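You operate a simulated robot arm through the tools that you are given. There is no shell and no other tool. Be economical: measure what you need, move in short steps, check, and stop when the job is done.

You run a simulated two-armed robot. Do the job below in one go: nothing can be reset, and whatever is moved stays where it is left.

JOB
Pick up the yellow-loop can with one hand, pass it to the other hand and put it in the inside of the grey bin. Put the purple divider on the dry again bay of the steel table. Put the green ring from the shelf under the steel bench on the top of the turn table. Pull the steel drip drawer open. Do these in any order. Set down upright: yellow-loop can.

It is judged by the outcome, as a careful person would: the job done as asked, and still so three seconds after it is handed in. It fails if anything else is knocked over, pushed out of place, dropped, spilled or broken.

ROBOT AND FRAMES
Two 7-joint arms with two-finger parallel grippers on one trunk, on a base that drives. Base frame: it is fixed to the floor where the robot stands at the start and does not move with it; the origin is under the middle of the robot, x ahead of it, y to its left, z up. Units: m, degrees, N and s.
The left shoulder is at the start at [0.05, 0.209, 1.446], the right one opposite. Places, roughly: dry again bay of the steel table [-1.1, 3.3, 0.8]; green ring (7x7x2 cm) [0.2, 5, 0.3]; inside of the grey bin [-1.7, 0.1, 0.5]; purple divider (22x6x13 cm) [1.4, 3.8, 1]; steel drip drawer [-0.1, -3.7, 0.9]; top of the turn table [1.3, 5, 0.9]; yellow-loop can (7x6x17 cm) [0.5, -0.2, 1.6]. Payload 4.4 kg a hand.
Tool frame (each hand has its own): the origin (TCP) lies between the finger pads and is the grasp point; the fingertips stand 0.023 m ahead of it; z points along the fingers, y is the line along which they close. Largest opening 0.094 m; finger width 0.038, thickness 0.01; the body of the gripper, 0.054 by 0.096 m, starts 0.039 m behind the TCP.
Orientation is that of the tool frame in the base frame, as a unit quaternion [w, x, y, z]. With the fingers straight down and closing along the base's y, the tool's x points along the base's -x, its y along +y and its z along -z.

CONTROLS
- The arms move only by the tool apply_moves. It takes "left_commands", "right_commands" or both (then of equal length, played together; a hand with none holds still); each is a list of rows, each a list of 7 numbers: the shift along the base's x, y, z in m, then the turn, a rotation vector about the base's x, y, z in degrees, then the gripper command, from -1 (fully open) to 1 (shut), values between in proportion. In form: [[x, y, z, wx, wy, wz, fingers], ...]. A call has 1 to 20 rows; each row is the pose to reach, as a shift and turn from the pose commanded when the call began. A row lasts 0.2 s, in which the tool goes at most 0.05 m and 8.6 degrees; a call with a longer step from one row to the next is refused whole, and so is a gripper value outside its range. A pose out of reach is approached as far as the arm can. The call stops where the force on the tool passes 40 N (or 10 N more than at its start, if that is more) or the arm is blocked; 0.2 s more then pass. Each finger travels about 0.108 m/s and halts on what it meets, pressing with about 31 N; the grip force reading is that of the motor and also rises with nothing between the fingers. The clock runs only during rows and for 0.2 s after the last one: add rows that repeat a pose to give the fingers time. It gives the time, the measured TCP pose, the force on the tool (base axes), the opening and the grip force at its end, in the units of the frame above (readings bear some noise), with the torque about the TCP (base axes, N m) and any sound that the robot's microphone picked up.
- Cameras (640 x 400 px; columns grow to the right, rows downward): "scene" is now at [0.1545, -0.0353, 1.6478]; the picture's right is [-0.33, -0.94, 0.00], its down [-0.40, 0.14, -0.91] and it looks along [0.85, -0.30, -0.43] (base axes); focal length 214 px, centre (320, 200). "left" rides on the left gripper at [0.086, -0.016, -0.074] in its tool frame; the picture's right is [0.18, 0.98, 0.00], its down [-0.58, 0.11, -0.81] and it looks along [-0.79, 0.15, 0.59] (tool axes); focal length 243 px, centre (320, 200). "right" rides on the right gripper at [0.086, 0.016, -0.074] in its tool frame; the picture's right is [-0.18, 0.98, 0.00], its down [-0.58, -0.11, -0.81] and it looks along [-0.79, -0.15, 0.59] (tool axes); focal length 243 px, centre (320, 200). There is no depth. A picture from a camera that has moved, and an enlarged one, comes with that camera's place and axes in the base frame and with its lens. The place of the scene camera against the robot may be out by one fixed shift of up to 0.018 m in any direction.
- get_image(camera): a new picture of that camera. It takes no simulated time.
- slide_trunk(by): slides the trunk up (or, below 0, down) by that many m; the arms and the scene camera ride with it, the base frame stays. It gives what a move gives, with no picture.
- base_move(legs): drives the robot by 1 to 6 legs, each [ahead, left, turn to the left] in m, m and degrees, along the robot's own axes; the way and the turn of a leg run together, so that a leg with both is an arc; at most 1.5 m and 180 degrees a leg. The arms and the cameras ride along, it lands a little off, and it stops where it bumps. It gives what a move gives.
- pan_tilt(pan, tilt): turns the head with the scene camera to pan (to the left, within 80 degrees either way) and tilt (down, from -29 to 69), counted from straight ahead of the robot. It gives what a move gives.
- enlarge(camera, box): a new picture of the part [left, top, right, bottom] of that camera's present view, enlarged. It takes no simulated time.
- close_job(): hands the job in; it is judged then, once.

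Go step by step. Nothing tells you exact positions but the pictures and the camera data: compare them with the known pose of the tool, close in by small moves and look again before you grip or let go. The budget is 165 turns and 118 pictures, counting those below and the enlarged ones. Unless the task says otherwise, let go and move clear before handing in.

The tools are called after "Request:" by a JSON object that holds its "fn" and its "kwargs". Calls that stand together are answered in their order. apply_moves: Moves the arms, as the interface text tells. Its arguments: {"type":"object","properties":{"left_commands":{"type":"array"},"right_commands":{"type":"array"}},"required":[]} The other tools are called the same way: slide_trunk (by) slides the trunk up or down; base_move (legs) drives the base; pan_tilt (pan, tilt) turns the head that bears the scene camera; get_image (camera) takes a picture; enlarge (camera, box) takes an enlarged picture of a part of a camera's view; close_job () hands the job in.

At the start:

```text
clock: 0.0
left_eef_pos: [0.4331, -0.001, 1.0006]
left_ee_rot: [0.0, 0.0, 1.0, 0.0]
left_force: [0.7, -0.5, 0.4]
left_ft_torque: [0.0, 0.03, -0.01]
left_finger_gap: 0.0937
left_gripper_force: 0.0
right_eef_pos: [0.4141, -0.43, 1.1496]
right_ee_rot: [0.0, -0.001, 1.0, 0.0]
right_force: [-0.3, -0.4, 1.2]
right_ft_torque: [0.0, 0.01, -0.02]
right_finger_gap: 0.0942
right_gripper_force: 0.1
trunk travel left (down, up): [-0.525, 0.038]
robot x, y, heading: [0.0005, 0.0033, 0.1]
head pan, tilt: [-19.5, 25.2]
```

scene: 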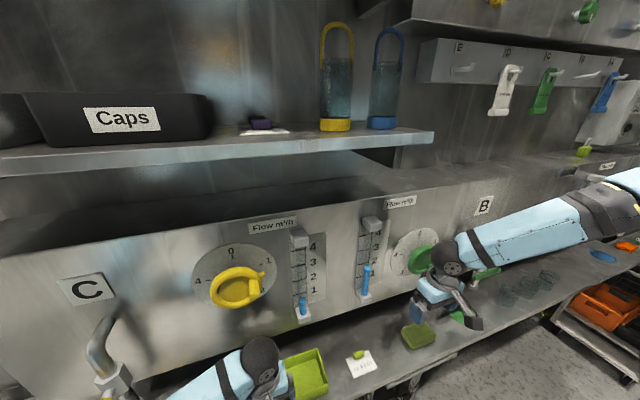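
right: 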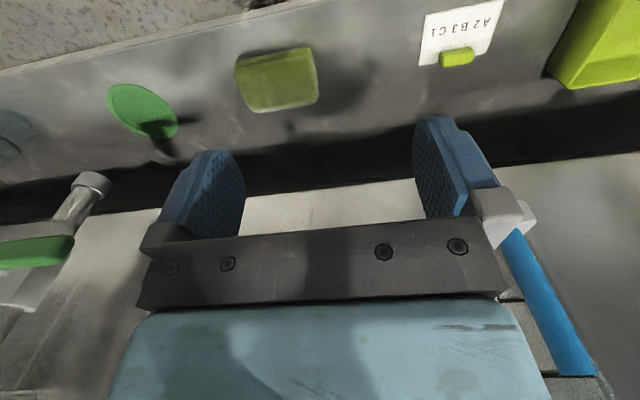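
left: 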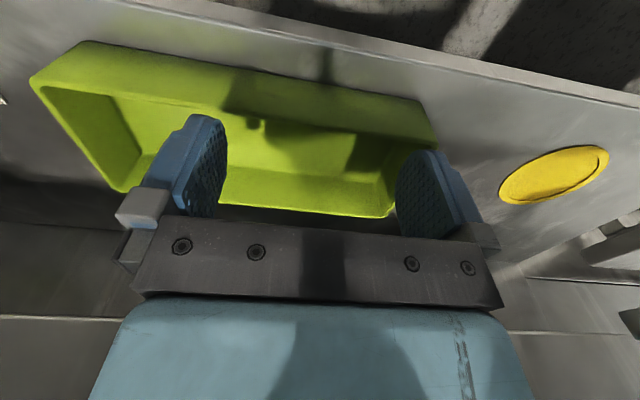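

The yellow-loop can stands on the shelf ahead with a blue-loop can just to its right. I'll look more closely before moving.

Request:
{"fn": "enlarge", "kwargs": {"camera": "scene", "box": [220, 0, 460, 150]}}

Request:
{"fn": "pan_tilt", "kwargs": {"pan": 80, "tilt": 20}}

Request:
{"fn": "get_image", "kwargs": {"camera": "scene"}}

Request:
{"fn": "pan_tilt", "kwargs": {"pan": -80, "tilt": 20}}

Request:
{"fn": "get_image", "kwargs": {"camera": "scene"}}

```text
2.67 times, centred on (340, 75) of scene
camera zoom: at [0.1545, -0.0353, 1.6478], right [-0.33, -0.94, 0.0], down [-0.4, 0.14, -0.91], along [0.85, -0.3, -0.43], focal length 572 px, centre (267, 533)
```

zoom: 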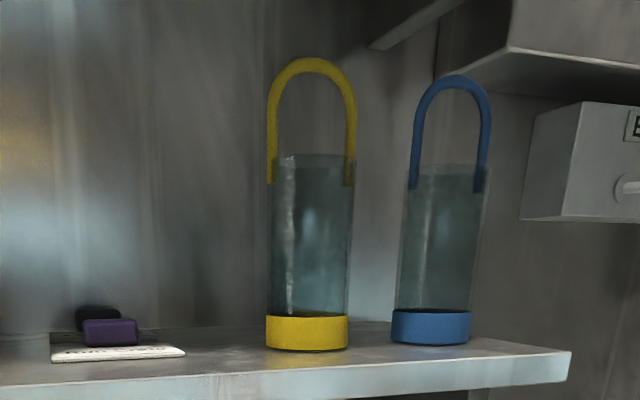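

```text
clock: 1.8
left_eef_pos: [0.4317, -0.0015, 1.0006]
left_ee_rot: [0.0, 0.0, 1.0, 0.001]
left_force: [1.4, 0.6, 0.5]
left_ft_torque: [0.02, 0.0, 0.04]
left_finger_gap: 0.094
left_gripper_force: 0.0
right_eef_pos: [0.4152, -0.43, 1.1499]
right_ee_rot: [0.0, 0.0, 1.0, 0.0]
right_force: [0.1, 0.2, -0.4]
right_ft_torque: [0.02, -0.02, 0.03]
right_finger_gap: 0.0939
right_gripper_force: 0.1
trunk travel left (down, up): [-0.525, 0.038]
robot x, y, heading: [-0.002, -0.0015, -0.2]
head pan, tilt: [80.0, 20.0]
```

```text
113 pictures are left
camera scene: at [0.0839, 0.0872, 1.6562], right [0.98, -0.17, 0.0], down [-0.06, -0.34, -0.94], along [0.16, 0.93, -0.34], focal length 214 px, centre (320, 200)
```

scene: 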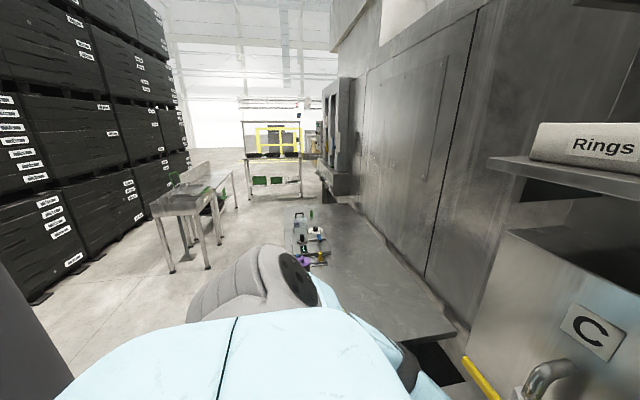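

```text
clock: 4.2
left_eef_pos: [0.4316, -0.0015, 0.9996]
left_ee_rot: [0.0, 0.0, 1.0, 0.0]
left_force: [0.9, 0.1, 0.6]
left_ft_torque: [0.0, -0.06, -0.03]
left_finger_gap: 0.0939
left_gripper_force: 0.0
right_eef_pos: [0.4149, -0.4298, 1.1492]
right_ee_rot: [0.0, 0.001, 1.0, -0.001]
right_force: [1.0, -0.2, -0.2]
right_ft_torque: [-0.04, -0.02, 0.0]
right_finger_gap: 0.0939
right_gripper_force: 0.1
trunk travel left (down, up): [-0.525, 0.038]
robot x, y, heading: [0.0011, -0.0011, 0.1]
head pan, tilt: [-80.0, 20.0]
```

```text
112 pictures are left
camera scene: at [0.0839, -0.0962, 1.6562], right [-0.98, -0.17, 0.0], down [-0.06, 0.34, -0.94], along [0.16, -0.93, -0.34], focal length 214 px, centre (320, 200)
```

scene: 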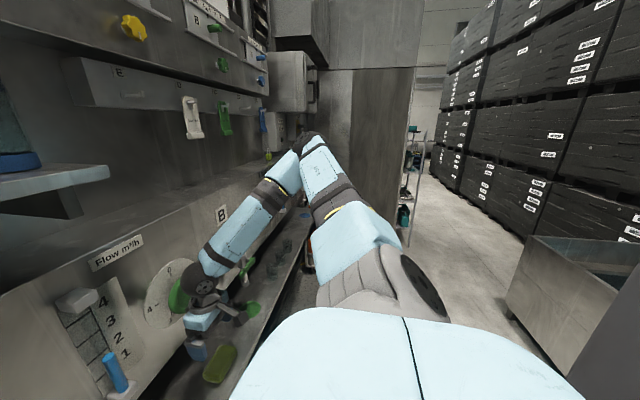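

The can's base is around x 0.50, y -0.18, z 1.60, about 7 cm behind the shelf edge. I'll back off, then turn the right hand to point forward and take the can from the front.

Request:
{"fn": "base_move", "kwargs": {"legs": [[-0.3, 0, 0]]}}

Request:
{"fn": "apply_moves", "kwargs": {"right_commands": [[-0.02, 0.01, 0.03, 0, -8, 0, -1], [-0.04, 0.02, 0.06, 0, -16, 0, -1], [-0.06, 0.03, 0.1, 0, -24, 0, -1], [-0.08, 0.05, 0.14, 0, -32, 0, -1], [-0.1, 0.07, 0.18, 0, -40, 0, -1], [-0.1, 0.09, 0.22, 0, -48, 0, -1], [-0.1, 0.11, 0.26, 0, -54, 0, -1], [-0.1, 0.13, 0.3, 0, -60, 0, -1], [-0.1, 0.15, 0.34, 0, -66, 0, -1], [-0.1, 0.17, 0.38, 0, -72, 0, -1], [-0.1, 0.19, 0.42, 0, -78, 0, -1], [-0.1, 0.22, 0.45, 0, -80, 0, -1], [-0.1, 0.24, 0.49, 0, -80, 0, -1], [-0.1, 0.24, 0.53, 0, -80, 0, -1]]}}

Request:
{"fn": "pan_tilt", "kwargs": {"pan": -15, "tilt": 5}}

Request:
{"fn": "get_image", "kwargs": {"camera": "scene"}}

Request:
{"fn": "get_image", "kwargs": {"camera": "right"}}

```text
clock: 6.3
left_eef_pos: [0.1278, 0.0003, 0.9986]
left_ee_rot: [0.0, -0.001, 1.0, -0.001]
left_force: [0.3, 0.6, -0.9]
left_ft_torque: [-0.01, 0.0, -0.01]
left_finger_gap: 0.094
left_gripper_force: 0.0
right_eef_pos: [0.1116, -0.4318, 1.1503]
right_ee_rot: [0.0, -0.001, 1.0, 0.0]
right_force: [-0.5, 0.3, -0.7]
right_ft_torque: [-0.01, 0.0, -0.01]
right_finger_gap: 0.094
right_gripper_force: 0.0
trunk travel left (down, up): [-0.525, 0.038]
robot x, y, heading: [-0.3059, 0.0002, 0.2]
head pan, tilt: [-80.0, 20.0]
```

```text
clock: 9.3
left_eef_pos: [0.1261, -0.0023, 0.9998]
left_ee_rot: [0.001, -0.001, 1.0, 0.001]
left_force: [0.2, -0.3, -0.7]
left_ft_torque: [0.01, 0.01, 0.02]
left_finger_gap: 0.094
left_gripper_force: 0.1
right_eef_pos: [0.009, -0.1899, 1.6779]
right_ee_rot: [0.643, -0.001, 0.766, 0.0]
right_force: [-0.4, 0.0, 0.2]
right_ft_torque: [-0.03, 0.03, 0.03]
right_finger_gap: 0.0942
right_gripper_force: 0.0
right hand out of reach, approached as far as the arm can: row 3, 4, 5, 6, 7, 8, 9, 10, 11, 12, 13
trunk travel left (down, up): [-0.525, 0.038]
robot x, y, heading: [-0.3013, 0.0002, -0.1]
head pan, tilt: [-80.0, 20.0]
```

```text
clock: 10.7
left_eef_pos: [0.1288, -0.0015, 0.9987]
left_ee_rot: [0.0, 0.0, 1.0, 0.0]
left_force: [-0.3, 0.6, 0.2]
left_ft_torque: [0.01, -0.02, 0.05]
left_finger_gap: 0.094
left_gripper_force: 0.1
right_eef_pos: [0.0121, -0.1865, 1.6769]
right_ee_rot: [0.643, -0.001, 0.766, -0.001]
right_force: [0.4, -0.2, 0.1]
right_ft_torque: [-0.05, -0.01, -0.01]
right_finger_gap: 0.0943
right_gripper_force: 0.0
trunk travel left (down, up): [-0.525, 0.038]
robot x, y, heading: [-0.307, 0.0035, 0.1]
head pan, tilt: [-15.0, 5.0]
```

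```text
111 pictures are left
camera scene: at [-0.1483, -0.0286, 1.6805], right [-0.26, -0.96, 0.0], down [-0.08, 0.02, -1.0], along [0.96, -0.26, -0.09], focal length 214 px, centre (320, 200)
```

scene: 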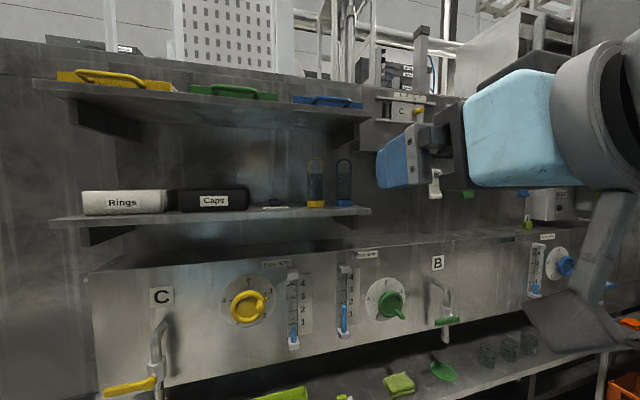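

```text
110 pictures are left
camera right: at [-0.075, -0.1724, 1.6058], right [0.03, 0.98, 0.18], down [-0.69, -0.11, 0.71], along [0.72, -0.15, 0.68], focal length 243 px, centre (320, 200)
```

right: 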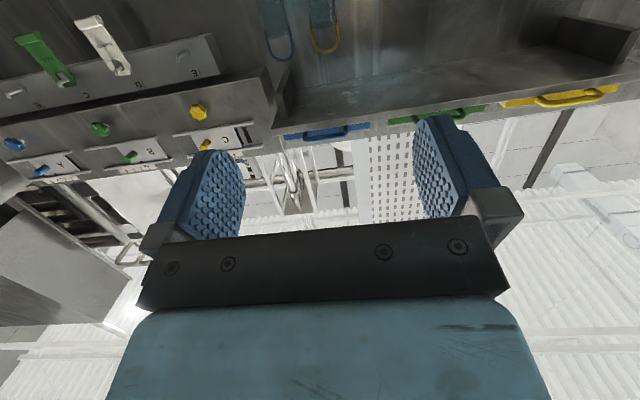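

The can reads at x≈0.53, y≈-0.19, base z≈1.60. I'll bring the right hand close in front of it, tilted 20° down, and check the alignment.

Request:
{"fn": "apply_moves", "kwargs": {"right_commands": [[0.04, 0, 0, 0, 5, 0, -1], [0.08, 0, 0, 0, 10, 0, -1], [0.12, 0, 0, 0, 10, 0, -1], [0.16, 0, 0, 0, 10, 0, -1], [0.2, 0, 0, 0, 10, 0, -1], [0.24, 0, 0, 0, 10, 0, -1], [0.28, 0, 0.0, 0, 10, 0, -1], [0.32, 0, 0.0, 0, 10, 0, -1], [0.36, 0, 0.005, 0, 10, 0, -1]]}}

Request:
{"fn": "get_image", "kwargs": {"camera": "scene"}}

Request:
{"fn": "get_image", "kwargs": {"camera": "right"}}

```text
clock: 12.7
left_eef_pos: [0.1293, 0.0001, 0.9989]
left_ee_rot: [-0.001, 0.0, 1.0, -0.001]
left_force: [0.2, -0.3, -0.2]
left_ft_torque: [0.0, 0.01, 0.0]
left_finger_gap: 0.0938
left_gripper_force: 0.1
right_eef_pos: [0.3738, -0.1897, 1.6832]
right_ee_rot: [0.572, -0.001, 0.82, -0.001]
right_force: [0.6, -0.9, 0.2]
right_ft_torque: [0.02, 0.01, 0.01]
right_finger_gap: 0.0938
right_gripper_force: 0.1
trunk travel left (down, up): [-0.525, 0.038]
robot x, y, heading: [-0.3088, 0.0002, 0.0]
head pan, tilt: [-15.0, 5.0]
```

```text
109 pictures are left
camera scene: at [-0.1448, -0.0288, 1.6801], right [-0.26, -0.97, 0.0], down [-0.09, 0.02, -1.0], along [0.96, -0.26, -0.09], focal length 214 px, centre (320, 200)
```

scene: 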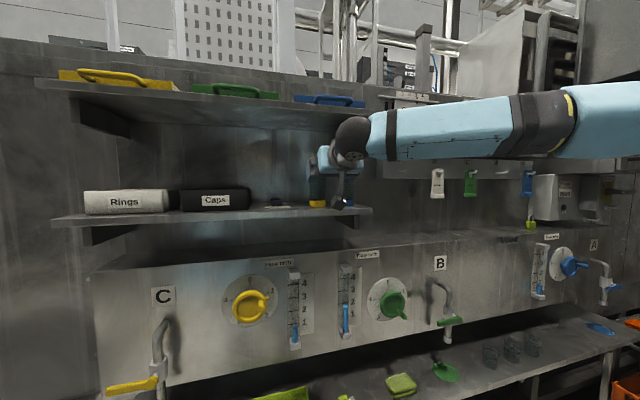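

```text
108 pictures are left
camera right: at [0.2748, -0.1752, 1.6286], right [0.06, 0.98, 0.17], down [-0.56, -0.11, 0.82], along [0.83, -0.15, 0.54], focal length 243 px, centre (320, 200)
```

right: 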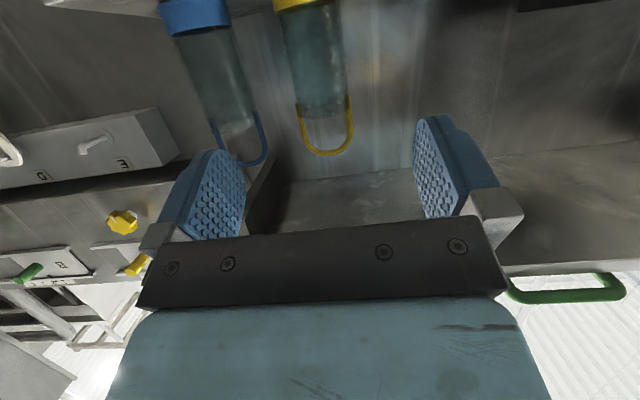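

From the hand camera the can axis is at x≈0.565, y≈-0.205, with its base at z≈1.585. I'll line up and go in part way, then look again.

Request:
{"fn": "apply_moves", "kwargs": {"right_commands": [[0.0, -0.016, -0.01, 0, 0, 0, -1], [0.03, -0.016, -0.02, 0, 0, 0, -1], [0.06, -0.016, -0.02, 0, 0, 0, -1], [0.09, -0.016, -0.02, 0, 0, 0, -1], [0.11, -0.016, -0.02, 0, 0, 0, -1]]}}

Request:
{"fn": "get_image", "kwargs": {"camera": "right"}}

Request:
{"fn": "enlarge", "kwargs": {"camera": "scene", "box": [240, 120, 400, 220]}}

```text
clock: 13.8
left_eef_pos: [0.1308, -0.002, 0.9991]
left_ee_rot: [-0.001, -0.001, 1.0, 0.001]
left_force: [0.6, -0.4, 0.2]
left_ft_torque: [0.02, 0.02, 0.01]
left_finger_gap: 0.0941
left_gripper_force: 0.0
right_eef_pos: [0.4829, -0.2127, 1.66]
right_ee_rot: [0.572, -0.001, 0.82, -0.001]
right_force: [-0.4, 0.6, 0.2]
right_ft_torque: [-0.03, -0.04, 0.04]
right_finger_gap: 0.0939
right_gripper_force: 0.1
right hand out of reach, approached as far as the arm can: row 5
trunk travel left (down, up): [-0.525, 0.038]
robot x, y, heading: [-0.3035, 0.0016, 0.0]
head pan, tilt: [-15.0, 5.0]
```

```text
107 pictures are left
camera right: at [0.3837, -0.199, 1.605], right [0.06, 0.98, 0.17], down [-0.56, -0.11, 0.82], along [0.83, -0.15, 0.54], focal length 243 px, centre (320, 200)
```

right: 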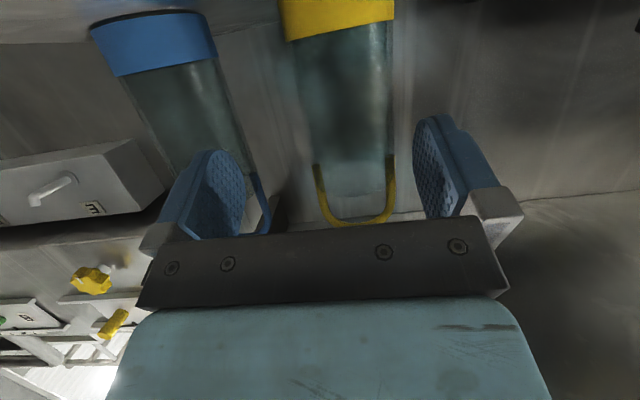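

```text
4.00 times, centred on (320, 170) of scene
camera zoom: at [-0.145, -0.0294, 1.6801], right [-0.26, -0.97, 0.0], down [-0.09, 0.02, -1.0], along [0.96, -0.26, -0.09], focal length 858 px, centre (320, 320)
```

zoom: 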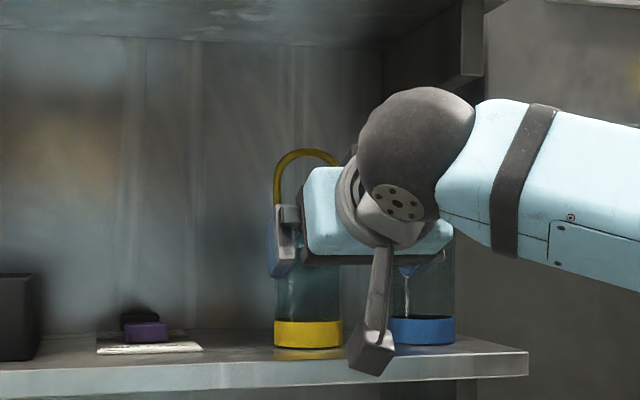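

The camera bracket hangs close to the shelf edge, and the arm is near its reach limit. I'll retract, tilt to 30°, bring the base 0.15 m closer and then go in a little higher.

Request:
{"fn": "apply_moves", "kwargs": {"right_commands": [[-0.04, 0.005, 0.005, 0, 0, 0, -1], [-0.08, 0.01, 0.01, 0, 5, 0, -1], [-0.12, 0.01, 0.01, 0, 10, 0, -1], [-0.16, 0.01, 0.01, 0, 10, 0, -1], [-0.19, 0.01, 0.01, 0, 10, 0, -1]]}}

Request:
{"fn": "base_move", "kwargs": {"legs": [[0.14, 0, 0]]}}

Request:
{"fn": "get_image", "kwargs": {"camera": "right"}}

```text
clock: 15.1
left_eef_pos: [0.1279, -0.0009, 1.0005]
left_ee_rot: [0.002, -0.001, 1.0, 0.0]
left_force: [-0.3, 0.6, -1.0]
left_ft_torque: [0.0, -0.01, 0.0]
left_finger_gap: 0.094
left_gripper_force: 0.0
right_eef_pos: [0.2868, -0.2017, 1.6725]
right_ee_rot: [0.5, 0.0, 0.866, -0.001]
right_force: [-0.3, 0.1, -0.2]
right_ft_torque: [-0.03, -0.01, 0.0]
right_finger_gap: 0.0941
right_gripper_force: 0.0
trunk travel left (down, up): [-0.525, 0.038]
robot x, y, heading: [-0.3052, -0.0027, 0.1]
head pan, tilt: [-15.0, 5.0]
```

```text
clock: 16.4
left_eef_pos: [0.2636, -0.0016, 1.0021]
left_ee_rot: [0.001, -0.001, 1.0, 0.0]
left_force: [0.4, 0.2, 0.4]
left_ft_torque: [0.0, -0.01, -0.01]
left_finger_gap: 0.0936
left_gripper_force: 0.1
right_eef_pos: [0.4234, -0.2034, 1.6741]
right_ee_rot: [0.501, 0.001, 0.866, -0.002]
right_force: [-0.5, 0.3, -0.1]
right_ft_torque: [0.0, 0.01, 0.0]
right_finger_gap: 0.094
right_gripper_force: 0.0
trunk travel left (down, up): [-0.525, 0.038]
robot x, y, heading: [-0.1693, 0.0034, 0.2]
head pan, tilt: [-15.0, 5.0]
```

```text
105 pictures are left
camera right: at [0.316, -0.1879, 1.6371], right [0.09, 0.98, 0.16], down [-0.41, -0.11, 0.91], along [0.91, -0.15, 0.39], focal length 243 px, centre (320, 200)
```

right: 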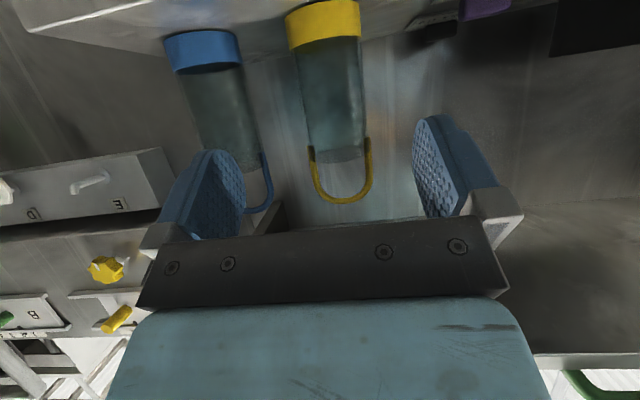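

The hand's y matches the can's y. I'll go in and close.

Request:
{"fn": "apply_moves", "kwargs": {"right_commands": [[0.03, 0, -0.003, 0, 0, 0, -1], [0.06, 0, -0.003, 0, 0, 0, -1], [0.09, 0, -0.003, 0, 0, 0, -1], [0.11, 0, -0.003, 0, 0, 0, -1], [0.123, 0, -0.003, 0, 0, 0, -1], [0.123, 0, -0.003, 0, 0, 0, -1]]}}

Request:
{"fn": "get_image", "kwargs": {"camera": "right"}}

Request:
{"fn": "enlarge", "kwargs": {"camera": "scene", "box": [220, 110, 420, 235]}}

```text
clock: 17.8
left_eef_pos: [0.264, -0.0007, 1.0002]
left_ee_rot: [0.0, 0.0, 1.0, 0.0]
left_force: [-0.4, 0.1, -0.4]
left_ft_torque: [-0.01, 0.02, -0.01]
left_finger_gap: 0.094
left_gripper_force: 0.1
right_eef_pos: [0.5493, -0.2036, 1.6715]
right_ee_rot: [0.5, -0.001, 0.866, -0.001]
right_force: [-0.4, -0.2, -0.4]
right_ft_torque: [0.0, -0.01, 0.01]
right_finger_gap: 0.094
right_gripper_force: 0.0
trunk travel left (down, up): [-0.525, 0.038]
robot x, y, heading: [-0.1641, 0.0034, -0.3]
head pan, tilt: [-15.0, 5.0]
```

```text
104 pictures are left
camera right: at [0.4421, -0.1892, 1.634], right [0.09, 0.98, 0.16], down [-0.41, -0.11, 0.91], along [0.91, -0.15, 0.39], focal length 243 px, centre (320, 200)
```

right: 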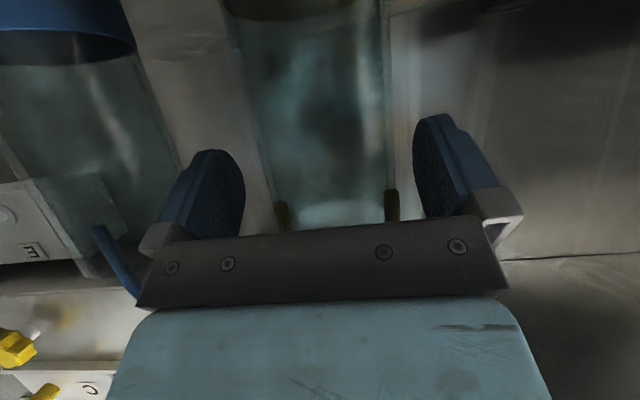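

```text
3.20 times, centred on (320, 172) of scene
camera zoom: at [-0.0118, -0.0283, 1.6806], right [-0.26, -0.97, 0.0], down [-0.08, 0.02, -1.0], along [0.96, -0.26, -0.09], focal length 686 px, centre (320, 288)
```

zoom: 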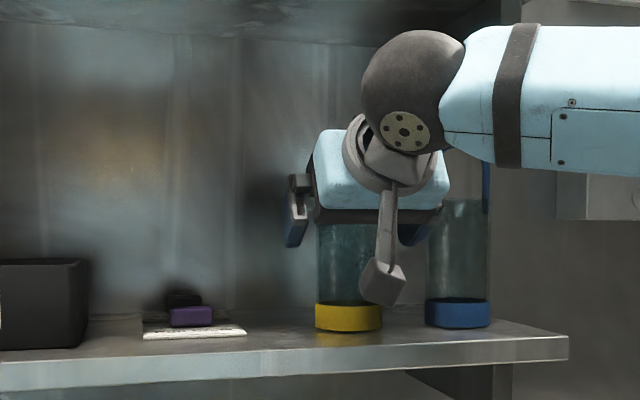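

The can sits between the fingers, so I'll close and lift slightly.

Request:
{"fn": "apply_moves", "kwargs": {"right_commands": [[0, 0, 0, 0, 0, 0, -0.5], [0, 0, 0, 0, 0, 0, 0], [0, 0, 0, 0, 0, 0, 0.5], [0, 0, 0, 0, 0, 0, 1], [0, 0, 0, 0, 0, 0, 1], [0, 0, 0, 0, 0, 0, 1]]}}

Request:
{"fn": "apply_moves", "kwargs": {"right_commands": [[0, 0, 0.015, 0, 0, 0, 1], [0, 0, 0.03, 0, 0, 0, 1]]}}

Request:
{"fn": "get_image", "kwargs": {"camera": "scene"}}

```text
clock: 19.2
left_eef_pos: [0.264, -0.0015, 1.0]
left_ee_rot: [-0.001, 0.0, 1.0, 0.0]
left_force: [0.2, 0.5, 0.4]
left_ft_torque: [-0.02, -0.03, 0.02]
left_finger_gap: 0.0941
left_gripper_force: 0.0
right_eef_pos: [0.5486, -0.2024, 1.6718]
right_ee_rot: [0.5, 0.0, 0.866, -0.001]
right_force: [0.0, 0.9, 0.5]
right_ft_torque: [0.01, 0.06, 0.0]
right_finger_gap: 0.0579
right_gripper_force: 30.9
trunk travel left (down, up): [-0.525, 0.038]
robot x, y, heading: [-0.166, 0.0031, 0.1]
head pan, tilt: [-15.0, 5.0]
```

```text
clock: 19.8
left_eef_pos: [0.2649, -0.0016, 0.9997]
left_ee_rot: [0.0, 0.0, 1.0, 0.0]
left_force: [0.5, -0.7, -0.5]
left_ft_torque: [0.01, 0.0, -0.01]
left_finger_gap: 0.0941
left_gripper_force: 0.0
right_eef_pos: [0.5491, -0.2047, 1.6993]
right_ee_rot: [0.5, -0.001, 0.866, -0.001]
right_force: [-0.4, 0.8, -0.4]
right_ft_torque: [0.01, 0.02, -0.01]
right_finger_gap: 0.0581
right_gripper_force: 31.3
trunk travel left (down, up): [-0.525, 0.038]
robot x, y, heading: [-0.1661, -0.0029, -0.1]
head pan, tilt: [-15.0, 5.0]
```

```text
102 pictures are left
camera scene: at [-0.0111, -0.0283, 1.6805], right [-0.26, -0.97, 0.0], down [-0.08, 0.02, -1.0], along [0.96, -0.26, -0.09], focal length 214 px, centre (320, 200)
```

scene: 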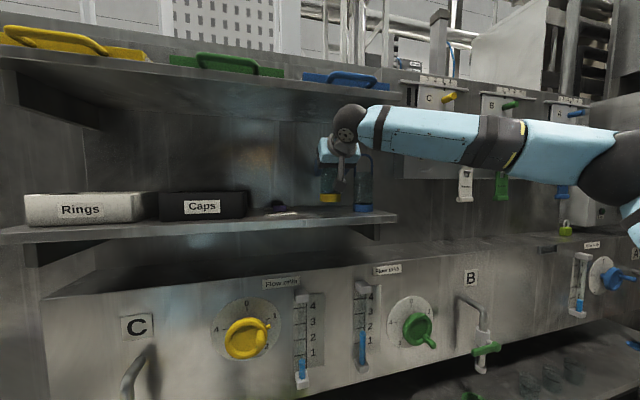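

The can is held. I'll draw it straight out, back up, and lower it to chest height.

Request:
{"fn": "apply_moves", "kwargs": {"right_commands": [[-0.04, 0, 0.0, 0, 0, 0, 1], [-0.08, 0, 0, 0, 0, 0, 1], [-0.12, 0, 0, 0, 0, 0, 1], [-0.16, 0, 0, 0, 0, 0, 1]]}}

Request:
{"fn": "base_move", "kwargs": {"legs": [[-0.5, 0, 0]]}}

Request:
{"fn": "apply_moves", "kwargs": {"right_commands": [[0, 0, -0.04, 0, 0, 0, 1], [0, 0, -0.08, 0, 0, 0, 1], [0, 0, -0.12, 0, 0, 0, 1], [0, 0, -0.16, 0, 0, 0, 1], [0, 0.01, -0.2, 0, 0, 0, 1], [0, 0.02, -0.24, 0, 0, 0, 1], [0, 0.03, -0.28, 0, 0, 0, 1], [0, 0.04, -0.32, 0, 0, 0, 1], [0, 0.05, -0.36, 0, 0, 0, 1], [0, 0.06, -0.4, 0, 0, 0, 1], [0, 0.08, -0.44, 0, 0, 0, 1]]}}

Request:
{"fn": "pan_tilt", "kwargs": {"pan": 0, "tilt": 40}}

Request:
{"fn": "get_image", "kwargs": {"camera": "scene"}}

```text
clock: 20.8
left_eef_pos: [0.2612, -0.0011, 1.0021]
left_ee_rot: [0.003, 0.0, 1.0, 0.0]
left_force: [-1.2, -0.9, -0.3]
left_ft_torque: [0.01, 0.01, 0.01]
left_finger_gap: 0.0938
left_gripper_force: 0.0
right_eef_pos: [0.3813, -0.2023, 1.7028]
right_ee_rot: [0.502, -0.001, 0.865, 0.0]
right_force: [-0.2, 0.2, -0.6]
right_ft_torque: [0.02, 0.0, 0.02]
right_finger_gap: 0.058
right_gripper_force: 30.9
trunk travel left (down, up): [-0.525, 0.038]
robot x, y, heading: [-0.1683, 0.002, 0.1]
head pan, tilt: [-15.0, 5.0]
```

```text
clock: 23.7
left_eef_pos: [-0.2309, 0.0009, 0.9986]
left_ee_rot: [-0.002, -0.005, 1.0, 0.0]
left_force: [-0.3, 0.3, 0.6]
left_ft_torque: [-0.01, -0.02, -0.02]
left_finger_gap: 0.0939
left_gripper_force: 0.0
right_eef_pos: [-0.1064, -0.1989, 1.7011]
right_ee_rot: [0.5, -0.005, 0.866, 0.001]
right_force: [-0.7, -0.2, -0.9]
right_ft_torque: [-0.03, 0.0, 0.01]
right_finger_gap: 0.0579
right_gripper_force: 31.0
trunk travel left (down, up): [-0.525, 0.038]
robot x, y, heading: [-0.6599, -0.0012, 0.6]
head pan, tilt: [-15.0, 5.0]
```

```text
clock: 26.1
left_eef_pos: [-0.2337, 0.0004, 1.0005]
left_ee_rot: [0.0, -0.005, 1.0, 0.0]
left_force: [-0.1, 0.5, -0.3]
left_ft_torque: [-0.01, -0.03, 0.0]
left_finger_gap: 0.0938
left_gripper_force: 0.0
right_eef_pos: [-0.1135, -0.1622, 1.2845]
right_ee_rot: [0.501, -0.006, 0.866, 0.003]
right_force: [0.7, 0.2, -1.1]
right_ft_torque: [-0.01, 0.04, 0.0]
right_finger_gap: 0.0584
right_gripper_force: 31.2
right hand out of reach, approached as far as the arm can: row 10, 11
trunk travel left (down, up): [-0.525, 0.038]
robot x, y, heading: [-0.6625, -0.0002, 0.4]
head pan, tilt: [-15.0, 5.0]
```

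```text
clock: 27.1
left_eef_pos: [-0.2326, 0.0007, 1.0003]
left_ee_rot: [0.0, -0.005, 1.0, 0.0]
left_force: [0.8, -0.4, -0.9]
left_ft_torque: [0.01, -0.01, 0.03]
left_finger_gap: 0.094
left_gripper_force: 0.1
right_eef_pos: [-0.1127, -0.1627, 1.2837]
right_ee_rot: [0.5, -0.005, 0.866, 0.002]
right_force: [-0.5, -0.2, -0.6]
right_ft_torque: [-0.02, 0.0, 0.0]
right_finger_gap: 0.0579
right_gripper_force: 30.6
trunk travel left (down, up): [-0.525, 0.038]
robot x, y, heading: [-0.6659, -0.0042, 0.6]
head pan, tilt: [0.0, 40.0]
```

```text
101 pictures are left
camera scene: at [-0.5127, -0.0059, 1.6249], right [0.01, -1.0, 0.0], down [-0.64, -0.01, -0.77], along [0.77, 0.01, -0.64], focal length 214 px, centre (320, 200)
```

scene: 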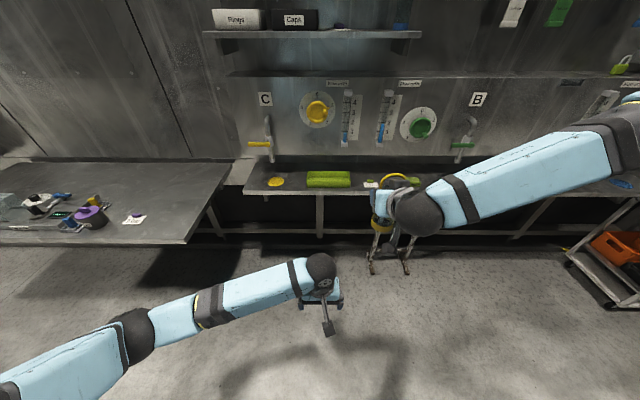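

Now I'll raise the left hand on its own side, turn it to close along x, and bring the can toward the middle.

Request:
{"fn": "apply_moves", "kwargs": {"left_commands": [[0.005, 0.014, 0.041, 0, 0, -8, -0.1], [0.01, 0.028, 0.082, 0, 0, -16, -0.1], [0.015, 0.042, 0.123, 0, 0, -24, -0.1], [0.02, 0.056, 0.164, 0, 0, -32, -0.1], [0.025, 0.07, 0.205, 0, 0, -40, -0.1], [0.03, 0.084, 0.246, 0, 0, -48, -0.1], [0.035, 0.098, 0.287, 0, 0, -56, -0.1], [0.04, 0.112, 0.328, 0, 0, -64, -0.1], [0.045, 0.126, 0.369, 0, 0, -72, -0.1], [0.05, 0.14, 0.41, 0, 0, -80, -0.1], [0.055, 0.15, 0.45, 0, 0, -88, -0.1], [0.06, 0.15, 0.48, 0, 0, -90, -0.1]], "right_commands": [[0, 0.01, 0.01, 0, 0, 0, 1], [0, 0.02, 0.02, 0, 0, 0, 1], [0, 0.03, 0.02, 0, 0, 0, 1], [0, 0.04, 0.02, 0, 0, 0, 1], [0, 0.05, 0.02, 0, 0, 0, 1], [0, 0.06, 0.02, 0, 0, 0, 1], [0, 0.07, 0.02, 0, 0, 0, 1], [0, 0.08, 0.02, 0, 0, 0, 1], [0, 0.08, 0.02, 0, 0, 0, 1], [0, 0.08, 0.02, 0, 0, 0, 1], [0, 0.08, 0.02, 0, 0, 0, 1], [0, 0.08, 0.02, 0, 0, 0, 1]]}}

Request:
{"fn": "get_image", "kwargs": {"camera": "scene"}}

Request:
{"fn": "get_image", "kwargs": {"camera": "left"}}

```text
clock: 29.7
left_eef_pos: [-0.175, 0.1504, 1.4763]
left_ee_rot: [-0.001, 0.704, 0.711, 0.001]
left_force: [-0.7, 0.6, -0.5]
left_ft_torque: [0.02, -0.04, -0.01]
left_finger_gap: 0.0517
left_gripper_force: 0.1
right_eef_pos: [-0.1152, -0.135, 1.3336]
right_ee_rot: [0.499, -0.004, 0.867, 0.002]
right_force: [0.4, -0.2, 0.2]
right_ft_torque: [0.0, -0.02, -0.02]
right_finger_gap: 0.0579
right_gripper_force: 31.7
right hand out of reach, approached as far as the arm can: row 2, 3, 4, 5, 6, 7, 8, 9, 10, 11, 12
trunk travel left (down, up): [-0.525, 0.038]
robot x, y, heading: [-0.6685, -0.0018, 0.6]
head pan, tilt: [0.0, 40.0]
```

```text
100 pictures are left
camera scene: at [-0.513, -0.0067, 1.6247], right [0.01, -1.0, 0.0], down [-0.64, -0.01, -0.77], along [0.77, 0.01, -0.64], focal length 214 px, centre (320, 200)
```

scene: 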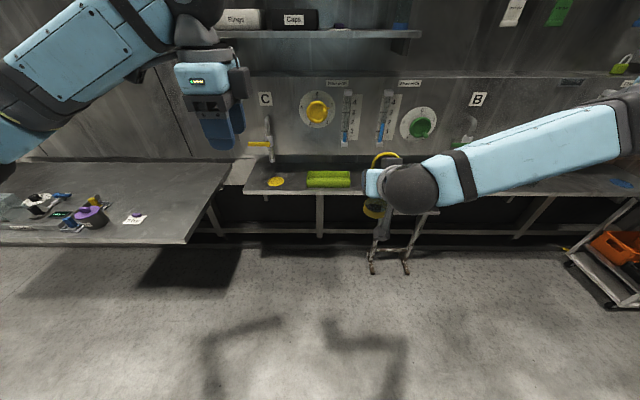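

```text
99 pictures are left
camera left: at [-0.192, 0.2365, 1.5515], right [0.98, 0.19, 0.0], down [0.11, -0.58, 0.81], along [0.16, -0.79, -0.59], focal length 243 px, centre (320, 200)
```

left: 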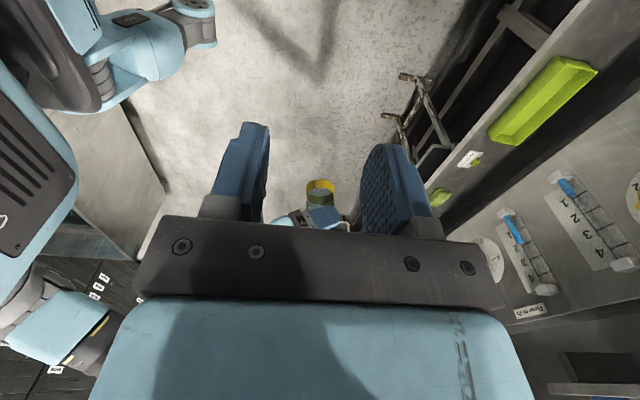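

The loop top should be near x -0.10, y -0.135, z 1.417. I'll bring the left hand over it with clearance.

Request:
{"fn": "apply_moves", "kwargs": {"left_commands": [[0.01, -0.04, 0.01, 0, 0, 0, -0.1], [0.02, -0.08, 0.02, 0, 0, 0, -0.1], [0.03, -0.12, 0.02, 0, 0, 0, -0.1], [0.04, -0.16, 0.02, 0, 0, 0, -0.1], [0.05, -0.2, 0.02, 0, 0, 0, -0.1], [0.06, -0.24, 0.02, 0, 0, 0, -0.1], [0.07, -0.28, 0.02, 0, 0, 0, -0.1], [0.073, -0.285, 0.02, 0, 0, 0, -0.1]]}}

Request:
{"fn": "get_image", "kwargs": {"camera": "left"}}

Request:
{"fn": "enlarge", "kwargs": {"camera": "scene", "box": [270, 50, 510, 200]}}

```text
clock: 31.5
left_eef_pos: [-0.0985, -0.1338, 1.4993]
left_ee_rot: [0.0, 0.704, 0.71, 0.001]
left_force: [0.5, 0.1, -0.6]
left_ft_torque: [0.02, 0.0, -0.02]
left_finger_gap: 0.0518
left_gripper_force: 0.0
right_eef_pos: [-0.1132, -0.1344, 1.334]
right_ee_rot: [0.501, -0.006, 0.866, 0.002]
right_force: [-0.2, -0.8, -1.0]
right_ft_torque: [0.0, 0.01, -0.04]
right_finger_gap: 0.0578
right_gripper_force: 31.2
trunk travel left (down, up): [-0.525, 0.038]
robot x, y, heading: [-0.6662, -0.0026, 0.6]
head pan, tilt: [0.0, 40.0]
```

```text
98 pictures are left
camera left: at [-0.1163, -0.0483, 1.5742], right [0.98, 0.19, 0.0], down [0.12, -0.58, 0.81], along [0.16, -0.79, -0.59], focal length 243 px, centre (320, 200)
```

left: 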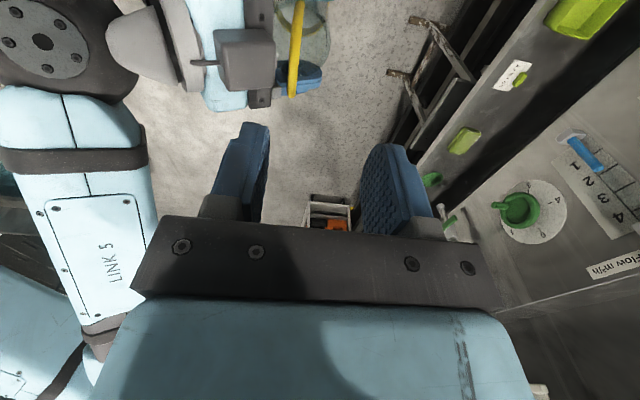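

```text
2.67 times, centred on (390, 125) of scene
camera zoom: at [-0.5126, -0.0051, 1.6248], right [0.01, -1.0, 0.0], down [-0.64, -0.01, -0.77], along [0.77, 0.01, -0.64], focal length 572 px, centre (133, 400)
```

zoom: 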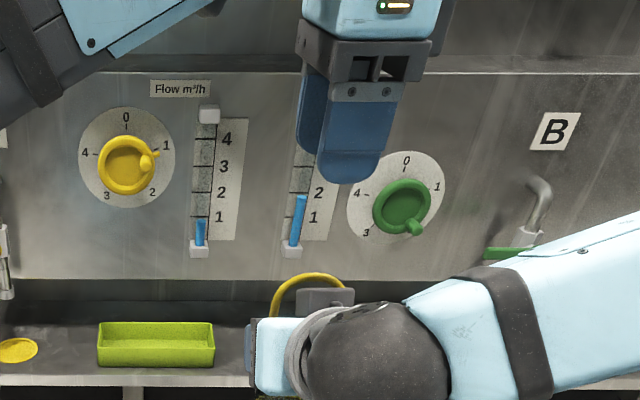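

The loop's plane is at x≈-0.119, about 2 cm behind the left hand's centre. I'll correct that, narrow the fingers and go down halfway, then check.

Request:
{"fn": "apply_moves", "kwargs": {"left_commands": [[-0.02, 0, 0, 0, 0, 0, 0.25], [-0.02, 0, -0.02, 0, 0, 0, 0.25], [-0.02, 0, -0.045, 0, 0, 0, 0.25]]}}

Request:
{"fn": "get_image", "kwargs": {"camera": "left"}}

Request:
{"fn": "enlarge", "kwargs": {"camera": "scene", "box": [270, 50, 510, 200]}}

```text
clock: 32.3
left_eef_pos: [-0.1167, -0.1346, 1.4555]
left_ee_rot: [-0.001, 0.703, 0.711, -0.001]
left_force: [1.1, -0.7, 0.1]
left_ft_torque: [-0.02, 0.01, -0.01]
left_finger_gap: 0.0353
left_gripper_force: 0.0
right_eef_pos: [-0.1119, -0.1342, 1.3337]
right_ee_rot: [0.499, -0.006, 0.867, 0.002]
right_force: [0.2, 0.5, -0.9]
right_ft_torque: [-0.01, 0.02, -0.01]
right_finger_gap: 0.0581
right_gripper_force: 31.3
trunk travel left (down, up): [-0.525, 0.038]
robot x, y, heading: [-0.6653, -0.0029, 0.8]
head pan, tilt: [0.0, 40.0]
```

```text
96 pictures are left
camera left: at [-0.1348, -0.0492, 1.5297], right [0.98, 0.19, 0.0], down [0.12, -0.58, 0.81], along [0.16, -0.79, -0.59], focal length 243 px, centre (320, 200)
```

left: 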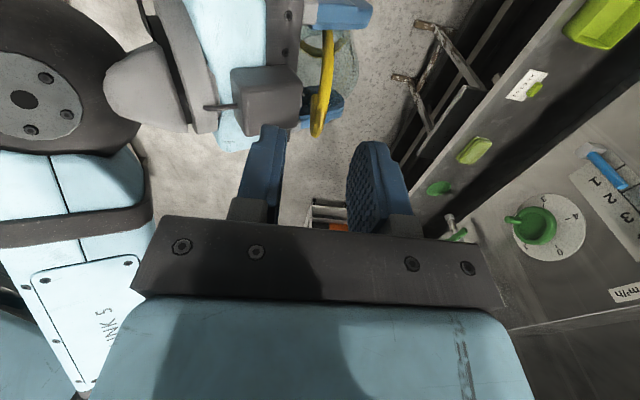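

```text
2.67 times, centred on (390, 125) of scene
camera zoom: at [-0.5113, -0.0057, 1.6247], right [0.01, -1.0, 0.0], down [-0.64, -0.01, -0.77], along [0.77, 0.01, -0.64], focal length 572 px, centre (133, 400)
```

zoom: 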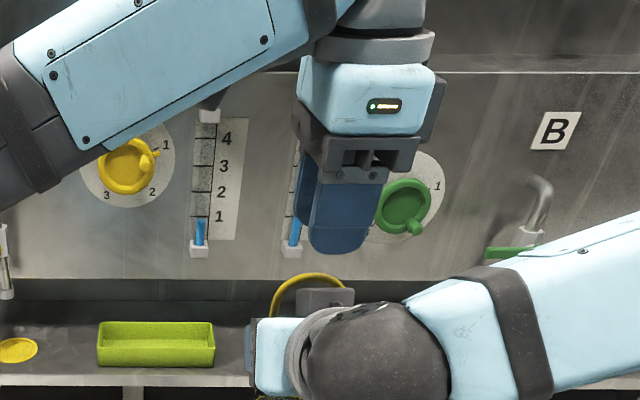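

The loop is centred between the fingers in x. I'll go down onto the loop top and close.

Request:
{"fn": "apply_moves", "kwargs": {"left_commands": [[-0.001, 0, -0.02, 0, 0, 0, 0.25], [-0.001, -0.001, -0.04, 0, 0, 0, 0.25], [-0.001, -0.001, -0.04, 0, 0, 0, 0.25]]}}

Request:
{"fn": "get_image", "kwargs": {"camera": "left"}}

Request:
{"fn": "enlarge", "kwargs": {"camera": "scene", "box": [270, 50, 510, 200]}}

```text
clock: 32.9
left_eef_pos: [-0.1193, -0.136, 1.4249]
left_ee_rot: [0.004, 0.704, 0.71, -0.002]
left_force: [-0.5, -1.1, 1.3]
left_ft_torque: [-0.01, 0.04, 0.03]
left_finger_gap: 0.0351
left_gripper_force: 0.1
right_eef_pos: [-0.1159, -0.1357, 1.3265]
right_ee_rot: [0.493, -0.006, 0.87, -0.001]
right_force: [0.5, 0.8, -2.4]
right_ft_torque: [-0.08, -0.1, -0.02]
right_finger_gap: 0.0581
right_gripper_force: 31.0
trunk travel left (down, up): [-0.525, 0.038]
robot x, y, heading: [-0.6642, -0.0044, 0.5]
head pan, tilt: [0.0, 40.0]
stopped in row 3 (right hand): the force on the tool passed its limit at 53 N (the readings are from after the stop); the commanded pose is now the measured one
```

```text
94 pictures are left
camera left: at [-0.1371, -0.05, 1.4984], right [0.98, 0.19, 0.0], down [0.11, -0.57, 0.81], along [0.16, -0.8, -0.58], focal length 243 px, centre (320, 200)
```

left: 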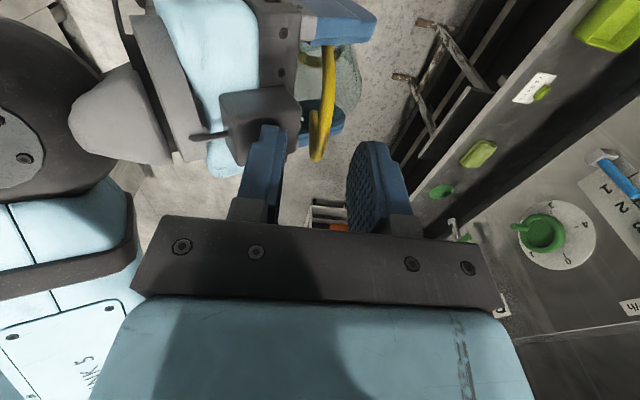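

```text
2.67 times, centred on (390, 125) of scene
camera zoom: at [-0.5119, -0.0059, 1.6247], right [0.01, -1.0, 0.0], down [-0.64, -0.01, -0.77], along [0.77, 0.01, -0.64], focal length 572 px, centre (133, 400)
```

zoom: 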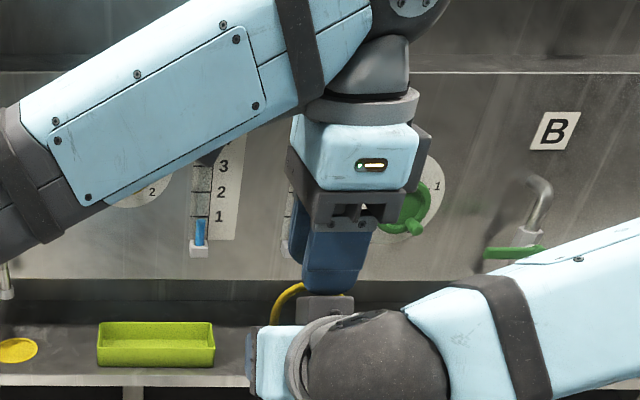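

The back finger hit a small block on top of the right hand, so closing along x won't work here. I'll lift off and turn the left hand another 90° so that it can clasp the loop's two legs from outside, along y.

Request:
{"fn": "apply_moves", "kwargs": {"left_commands": [[0, 0, 0.03, 0, 0, 0, 0.2], [0, 0, 0.06, 0, 0, 0, 0], [0, 0, 0.08, 0, 0, -8, -1], [0, 0, 0.08, 0, 0, -16, -1], [0, 0, 0.08, 0, 0, -24, -1], [0, 0, 0.08, 0, 0, -32, -1], [0, 0, 0.08, 0, 0, -40, -1], [0, 0, 0.08, 0, 0, -48, -1], [0, 0, 0.08, 0, 0, -56, -1], [0, 0, 0.08, 0, 0, -64, -1], [0, 0, 0.08, 0, 0, -72, -1], [0, 0, 0.08, 0, 0, -80, -1], [0, 0, 0.08, 0, 0, -88, -1], [0, 0, 0.08, 0, 0, -90, -1]]}}

Request:
{"fn": "get_image", "kwargs": {"camera": "left"}}

Request:
{"fn": "get_image", "kwargs": {"camera": "right"}}

```text
clock: 35.9
left_eef_pos: [-0.1189, -0.1363, 1.5056]
left_ee_rot: [0.001, 1.0, 0.004, -0.003]
left_force: [0.9, 0.4, 1.1]
left_ft_torque: [0.01, -0.01, 0.01]
left_finger_gap: 0.0941
left_gripper_force: 0.0
right_eef_pos: [-0.1156, -0.1354, 1.327]
right_ee_rot: [0.494, -0.007, 0.87, 0.0]
right_force: [-1.2, -0.3, -0.9]
right_ft_torque: [0.0, -0.03, -0.02]
right_finger_gap: 0.0579
right_gripper_force: 31.1
trunk travel left (down, up): [-0.525, 0.038]
robot x, y, heading: [-0.6705, -0.0035, 0.7]
head pan, tilt: [0.0, 40.0]
```

```text
92 pictures are left
camera left: at [-0.0325, -0.1192, 1.5784], right [0.19, -0.98, 0.0], down [-0.57, -0.11, 0.81], along [-0.8, -0.16, -0.58], focal length 243 px, centre (320, 200)
```

left: 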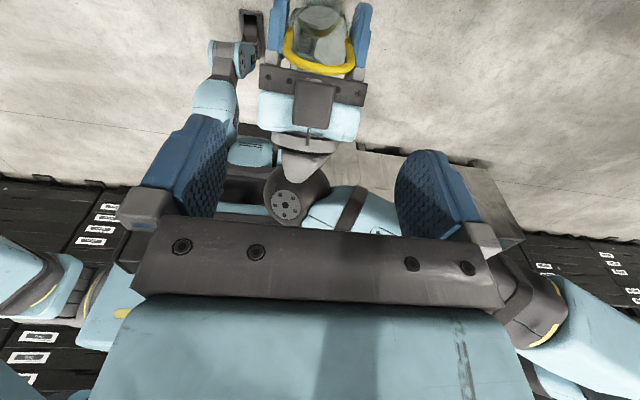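

```text
91 pictures are left
camera right: at [-0.2229, -0.1228, 1.2914], right [0.08, 0.98, 0.15], down [-0.39, -0.11, 0.91], along [0.92, -0.14, 0.38], focal length 243 px, centre (320, 200)
```

right: 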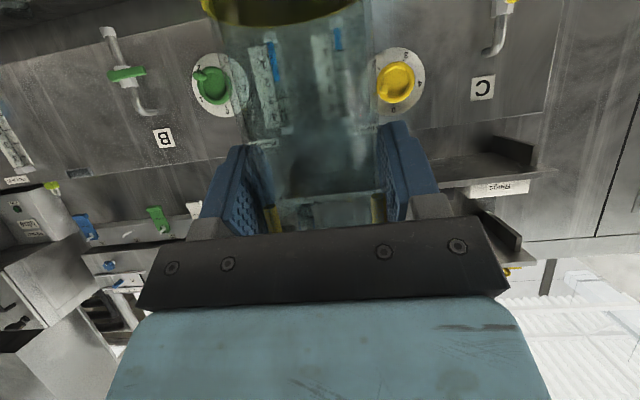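

The view is good: the loop is centred and narrow enough to clasp. I'll tilt the left hand 20° forward to clear that block, go down, and look.

Request:
{"fn": "apply_moves", "kwargs": {"left_commands": [[0, 0, 0, 0, 7, 0, -1], [0, 0, -0.01, 0, 14, 0, -1], [0, 0.001, -0.03, 0, 20, 0, -1], [0.001, 0.001, -0.06, 0, 20, 0, -1], [0.001, 0.001, -0.09, 0, 20, 0, -1]]}}

Request:
{"fn": "get_image", "kwargs": {"camera": "left"}}

Request:
{"fn": "enlarge", "kwargs": {"camera": "scene", "box": [270, 50, 510, 200]}}

```text
clock: 37.1
left_eef_pos: [-0.1169, -0.1361, 1.415]
left_ee_rot: [0.002, 0.984, 0.005, -0.179]
left_force: [0.7, -0.4, -1.2]
left_ft_torque: [-0.02, 0.02, -0.01]
left_finger_gap: 0.0939
left_gripper_force: 0.0
right_eef_pos: [-0.1153, -0.1352, 1.3267]
right_ee_rot: [0.493, -0.006, 0.87, -0.001]
right_force: [0.1, 0.4, 0.3]
right_ft_torque: [0.0, 0.0, -0.01]
right_finger_gap: 0.0581
right_gripper_force: 31.1
trunk travel left (down, up): [-0.525, 0.038]
robot x, y, heading: [-0.6687, -0.0045, 0.8]
head pan, tilt: [0.0, 40.0]
```

```text
90 pictures are left
camera left: at [-0.0108, -0.12, 1.455], right [0.18, -0.98, -0.06], down [-0.26, -0.11, 0.96], along [-0.95, -0.16, -0.28], focal length 243 px, centre (320, 200)
```

left: 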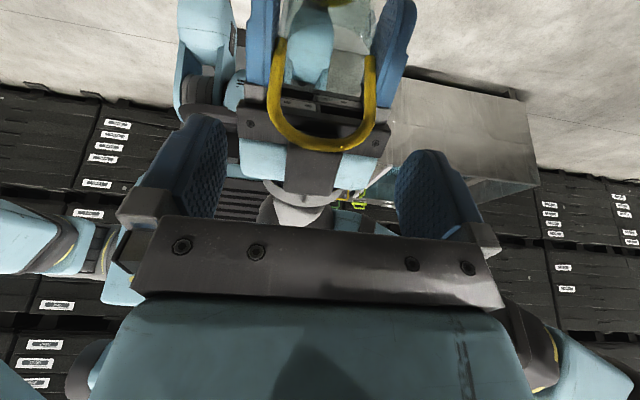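

```text
2.67 times, centred on (390, 125) of scene
camera zoom: at [-0.5118, -0.0058, 1.6248], right [0.01, -1.0, 0.0], down [-0.64, -0.01, -0.77], along [0.77, 0.01, -0.64], focal length 572 px, centre (133, 400)
```

zoom: 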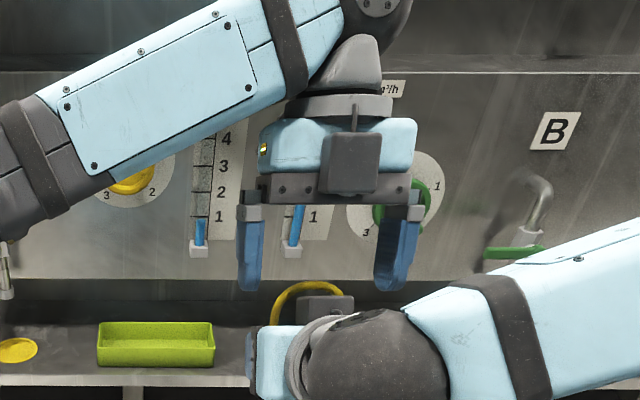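

The loop top is at z≈1.394 and centred in y. I'll go down 28 mm and close on the legs.

Request:
{"fn": "apply_moves", "kwargs": {"left_commands": [[-0.001, 0, -0.015, 0, 0, 0, -1], [-0.001, 0, -0.028, 0, 0, 0, -1], [-0.001, 0, -0.028, 0, 0, 0, -0.5], [-0.001, 0, -0.028, 0, 0, 0, 0], [-0.001, 0, -0.028, 0, 0, 0, 0.5], [-0.001, 0, -0.028, 0, 0, 0, 1], [-0.001, 0, -0.028, 0, 0, 0, 1]]}}

Request:
{"fn": "get_image", "kwargs": {"camera": "left"}}

```text
clock: 38.4
left_eef_pos: [-0.1177, -0.1354, 1.3884]
left_ee_rot: [0.003, 0.984, 0.005, -0.177]
left_force: [-0.3, -1.3, 0.1]
left_ft_torque: [-0.23, 0.31, 0.22]
left_finger_gap: 0.0584
left_gripper_force: 30.5
right_eef_pos: [-0.1163, -0.1364, 1.3245]
right_ee_rot: [0.491, -0.008, 0.871, 0.0]
right_force: [0.7, 0.8, -1.3]
right_ft_torque: [0.16, -0.34, -0.17]
right_finger_gap: 0.0578
right_gripper_force: 30.9
trunk travel left (down, up): [-0.525, 0.038]
robot x, y, heading: [-0.6678, -0.0045, 0.7]
head pan, tilt: [0.0, 40.0]
stopped in row 6 (right hand): the force on the tool passed its limit at 41 N (the readings are from after the stop); the commanded pose is now the measured one
```

```text
88 pictures are left
camera left: at [-0.0123, -0.1185, 1.4278], right [0.18, -0.98, -0.06], down [-0.26, -0.11, 0.96], along [-0.95, -0.16, -0.28], focal length 243 px, centre (320, 200)
```

left: 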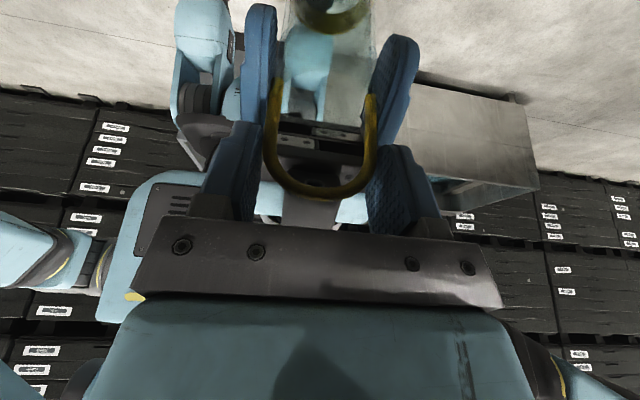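

The left hand now holds the loop with a 58 mm gap. I'll open the right hand and draw it back.

Request:
{"fn": "apply_moves", "kwargs": {"right_commands": [[0, 0, 0, 0, 0, 0, 0.4], [0, 0, 0, 0, 0, 0, -0.3], [0, 0, 0, 0, 0, 0, -1], [0, 0, 0, 0, 0, 0, -1]]}}

Request:
{"fn": "get_image", "kwargs": {"camera": "left"}}

```text
clock: 39.4
left_eef_pos: [-0.1174, -0.1357, 1.3895]
left_ee_rot: [0.003, 0.984, 0.006, -0.176]
left_force: [0.3, 0.4, 0.4]
left_ft_torque: [-0.02, -0.02, -0.02]
left_finger_gap: 0.0583
left_gripper_force: 31.1
right_eef_pos: [-0.1152, -0.1358, 1.3243]
right_ee_rot: [0.492, -0.008, 0.871, 0.0]
right_force: [-0.2, 0.2, -0.1]
right_ft_torque: [0.05, -0.06, -0.02]
right_finger_gap: 0.0939
right_gripper_force: 0.1
trunk travel left (down, up): [-0.525, 0.038]
robot x, y, heading: [-0.6669, -0.0024, 0.5]
head pan, tilt: [0.0, 40.0]
```

```text
87 pictures are left
camera left: at [-0.012, -0.1185, 1.4277], right [0.18, -0.98, -0.06], down [-0.26, -0.11, 0.96], along [-0.95, -0.16, -0.28], focal length 243 px, centre (320, 200)
```

left: 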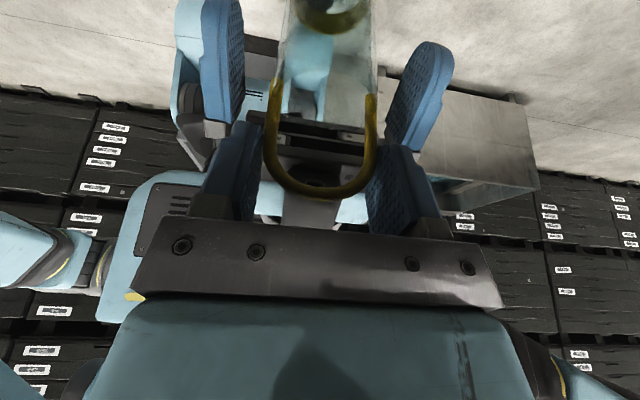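

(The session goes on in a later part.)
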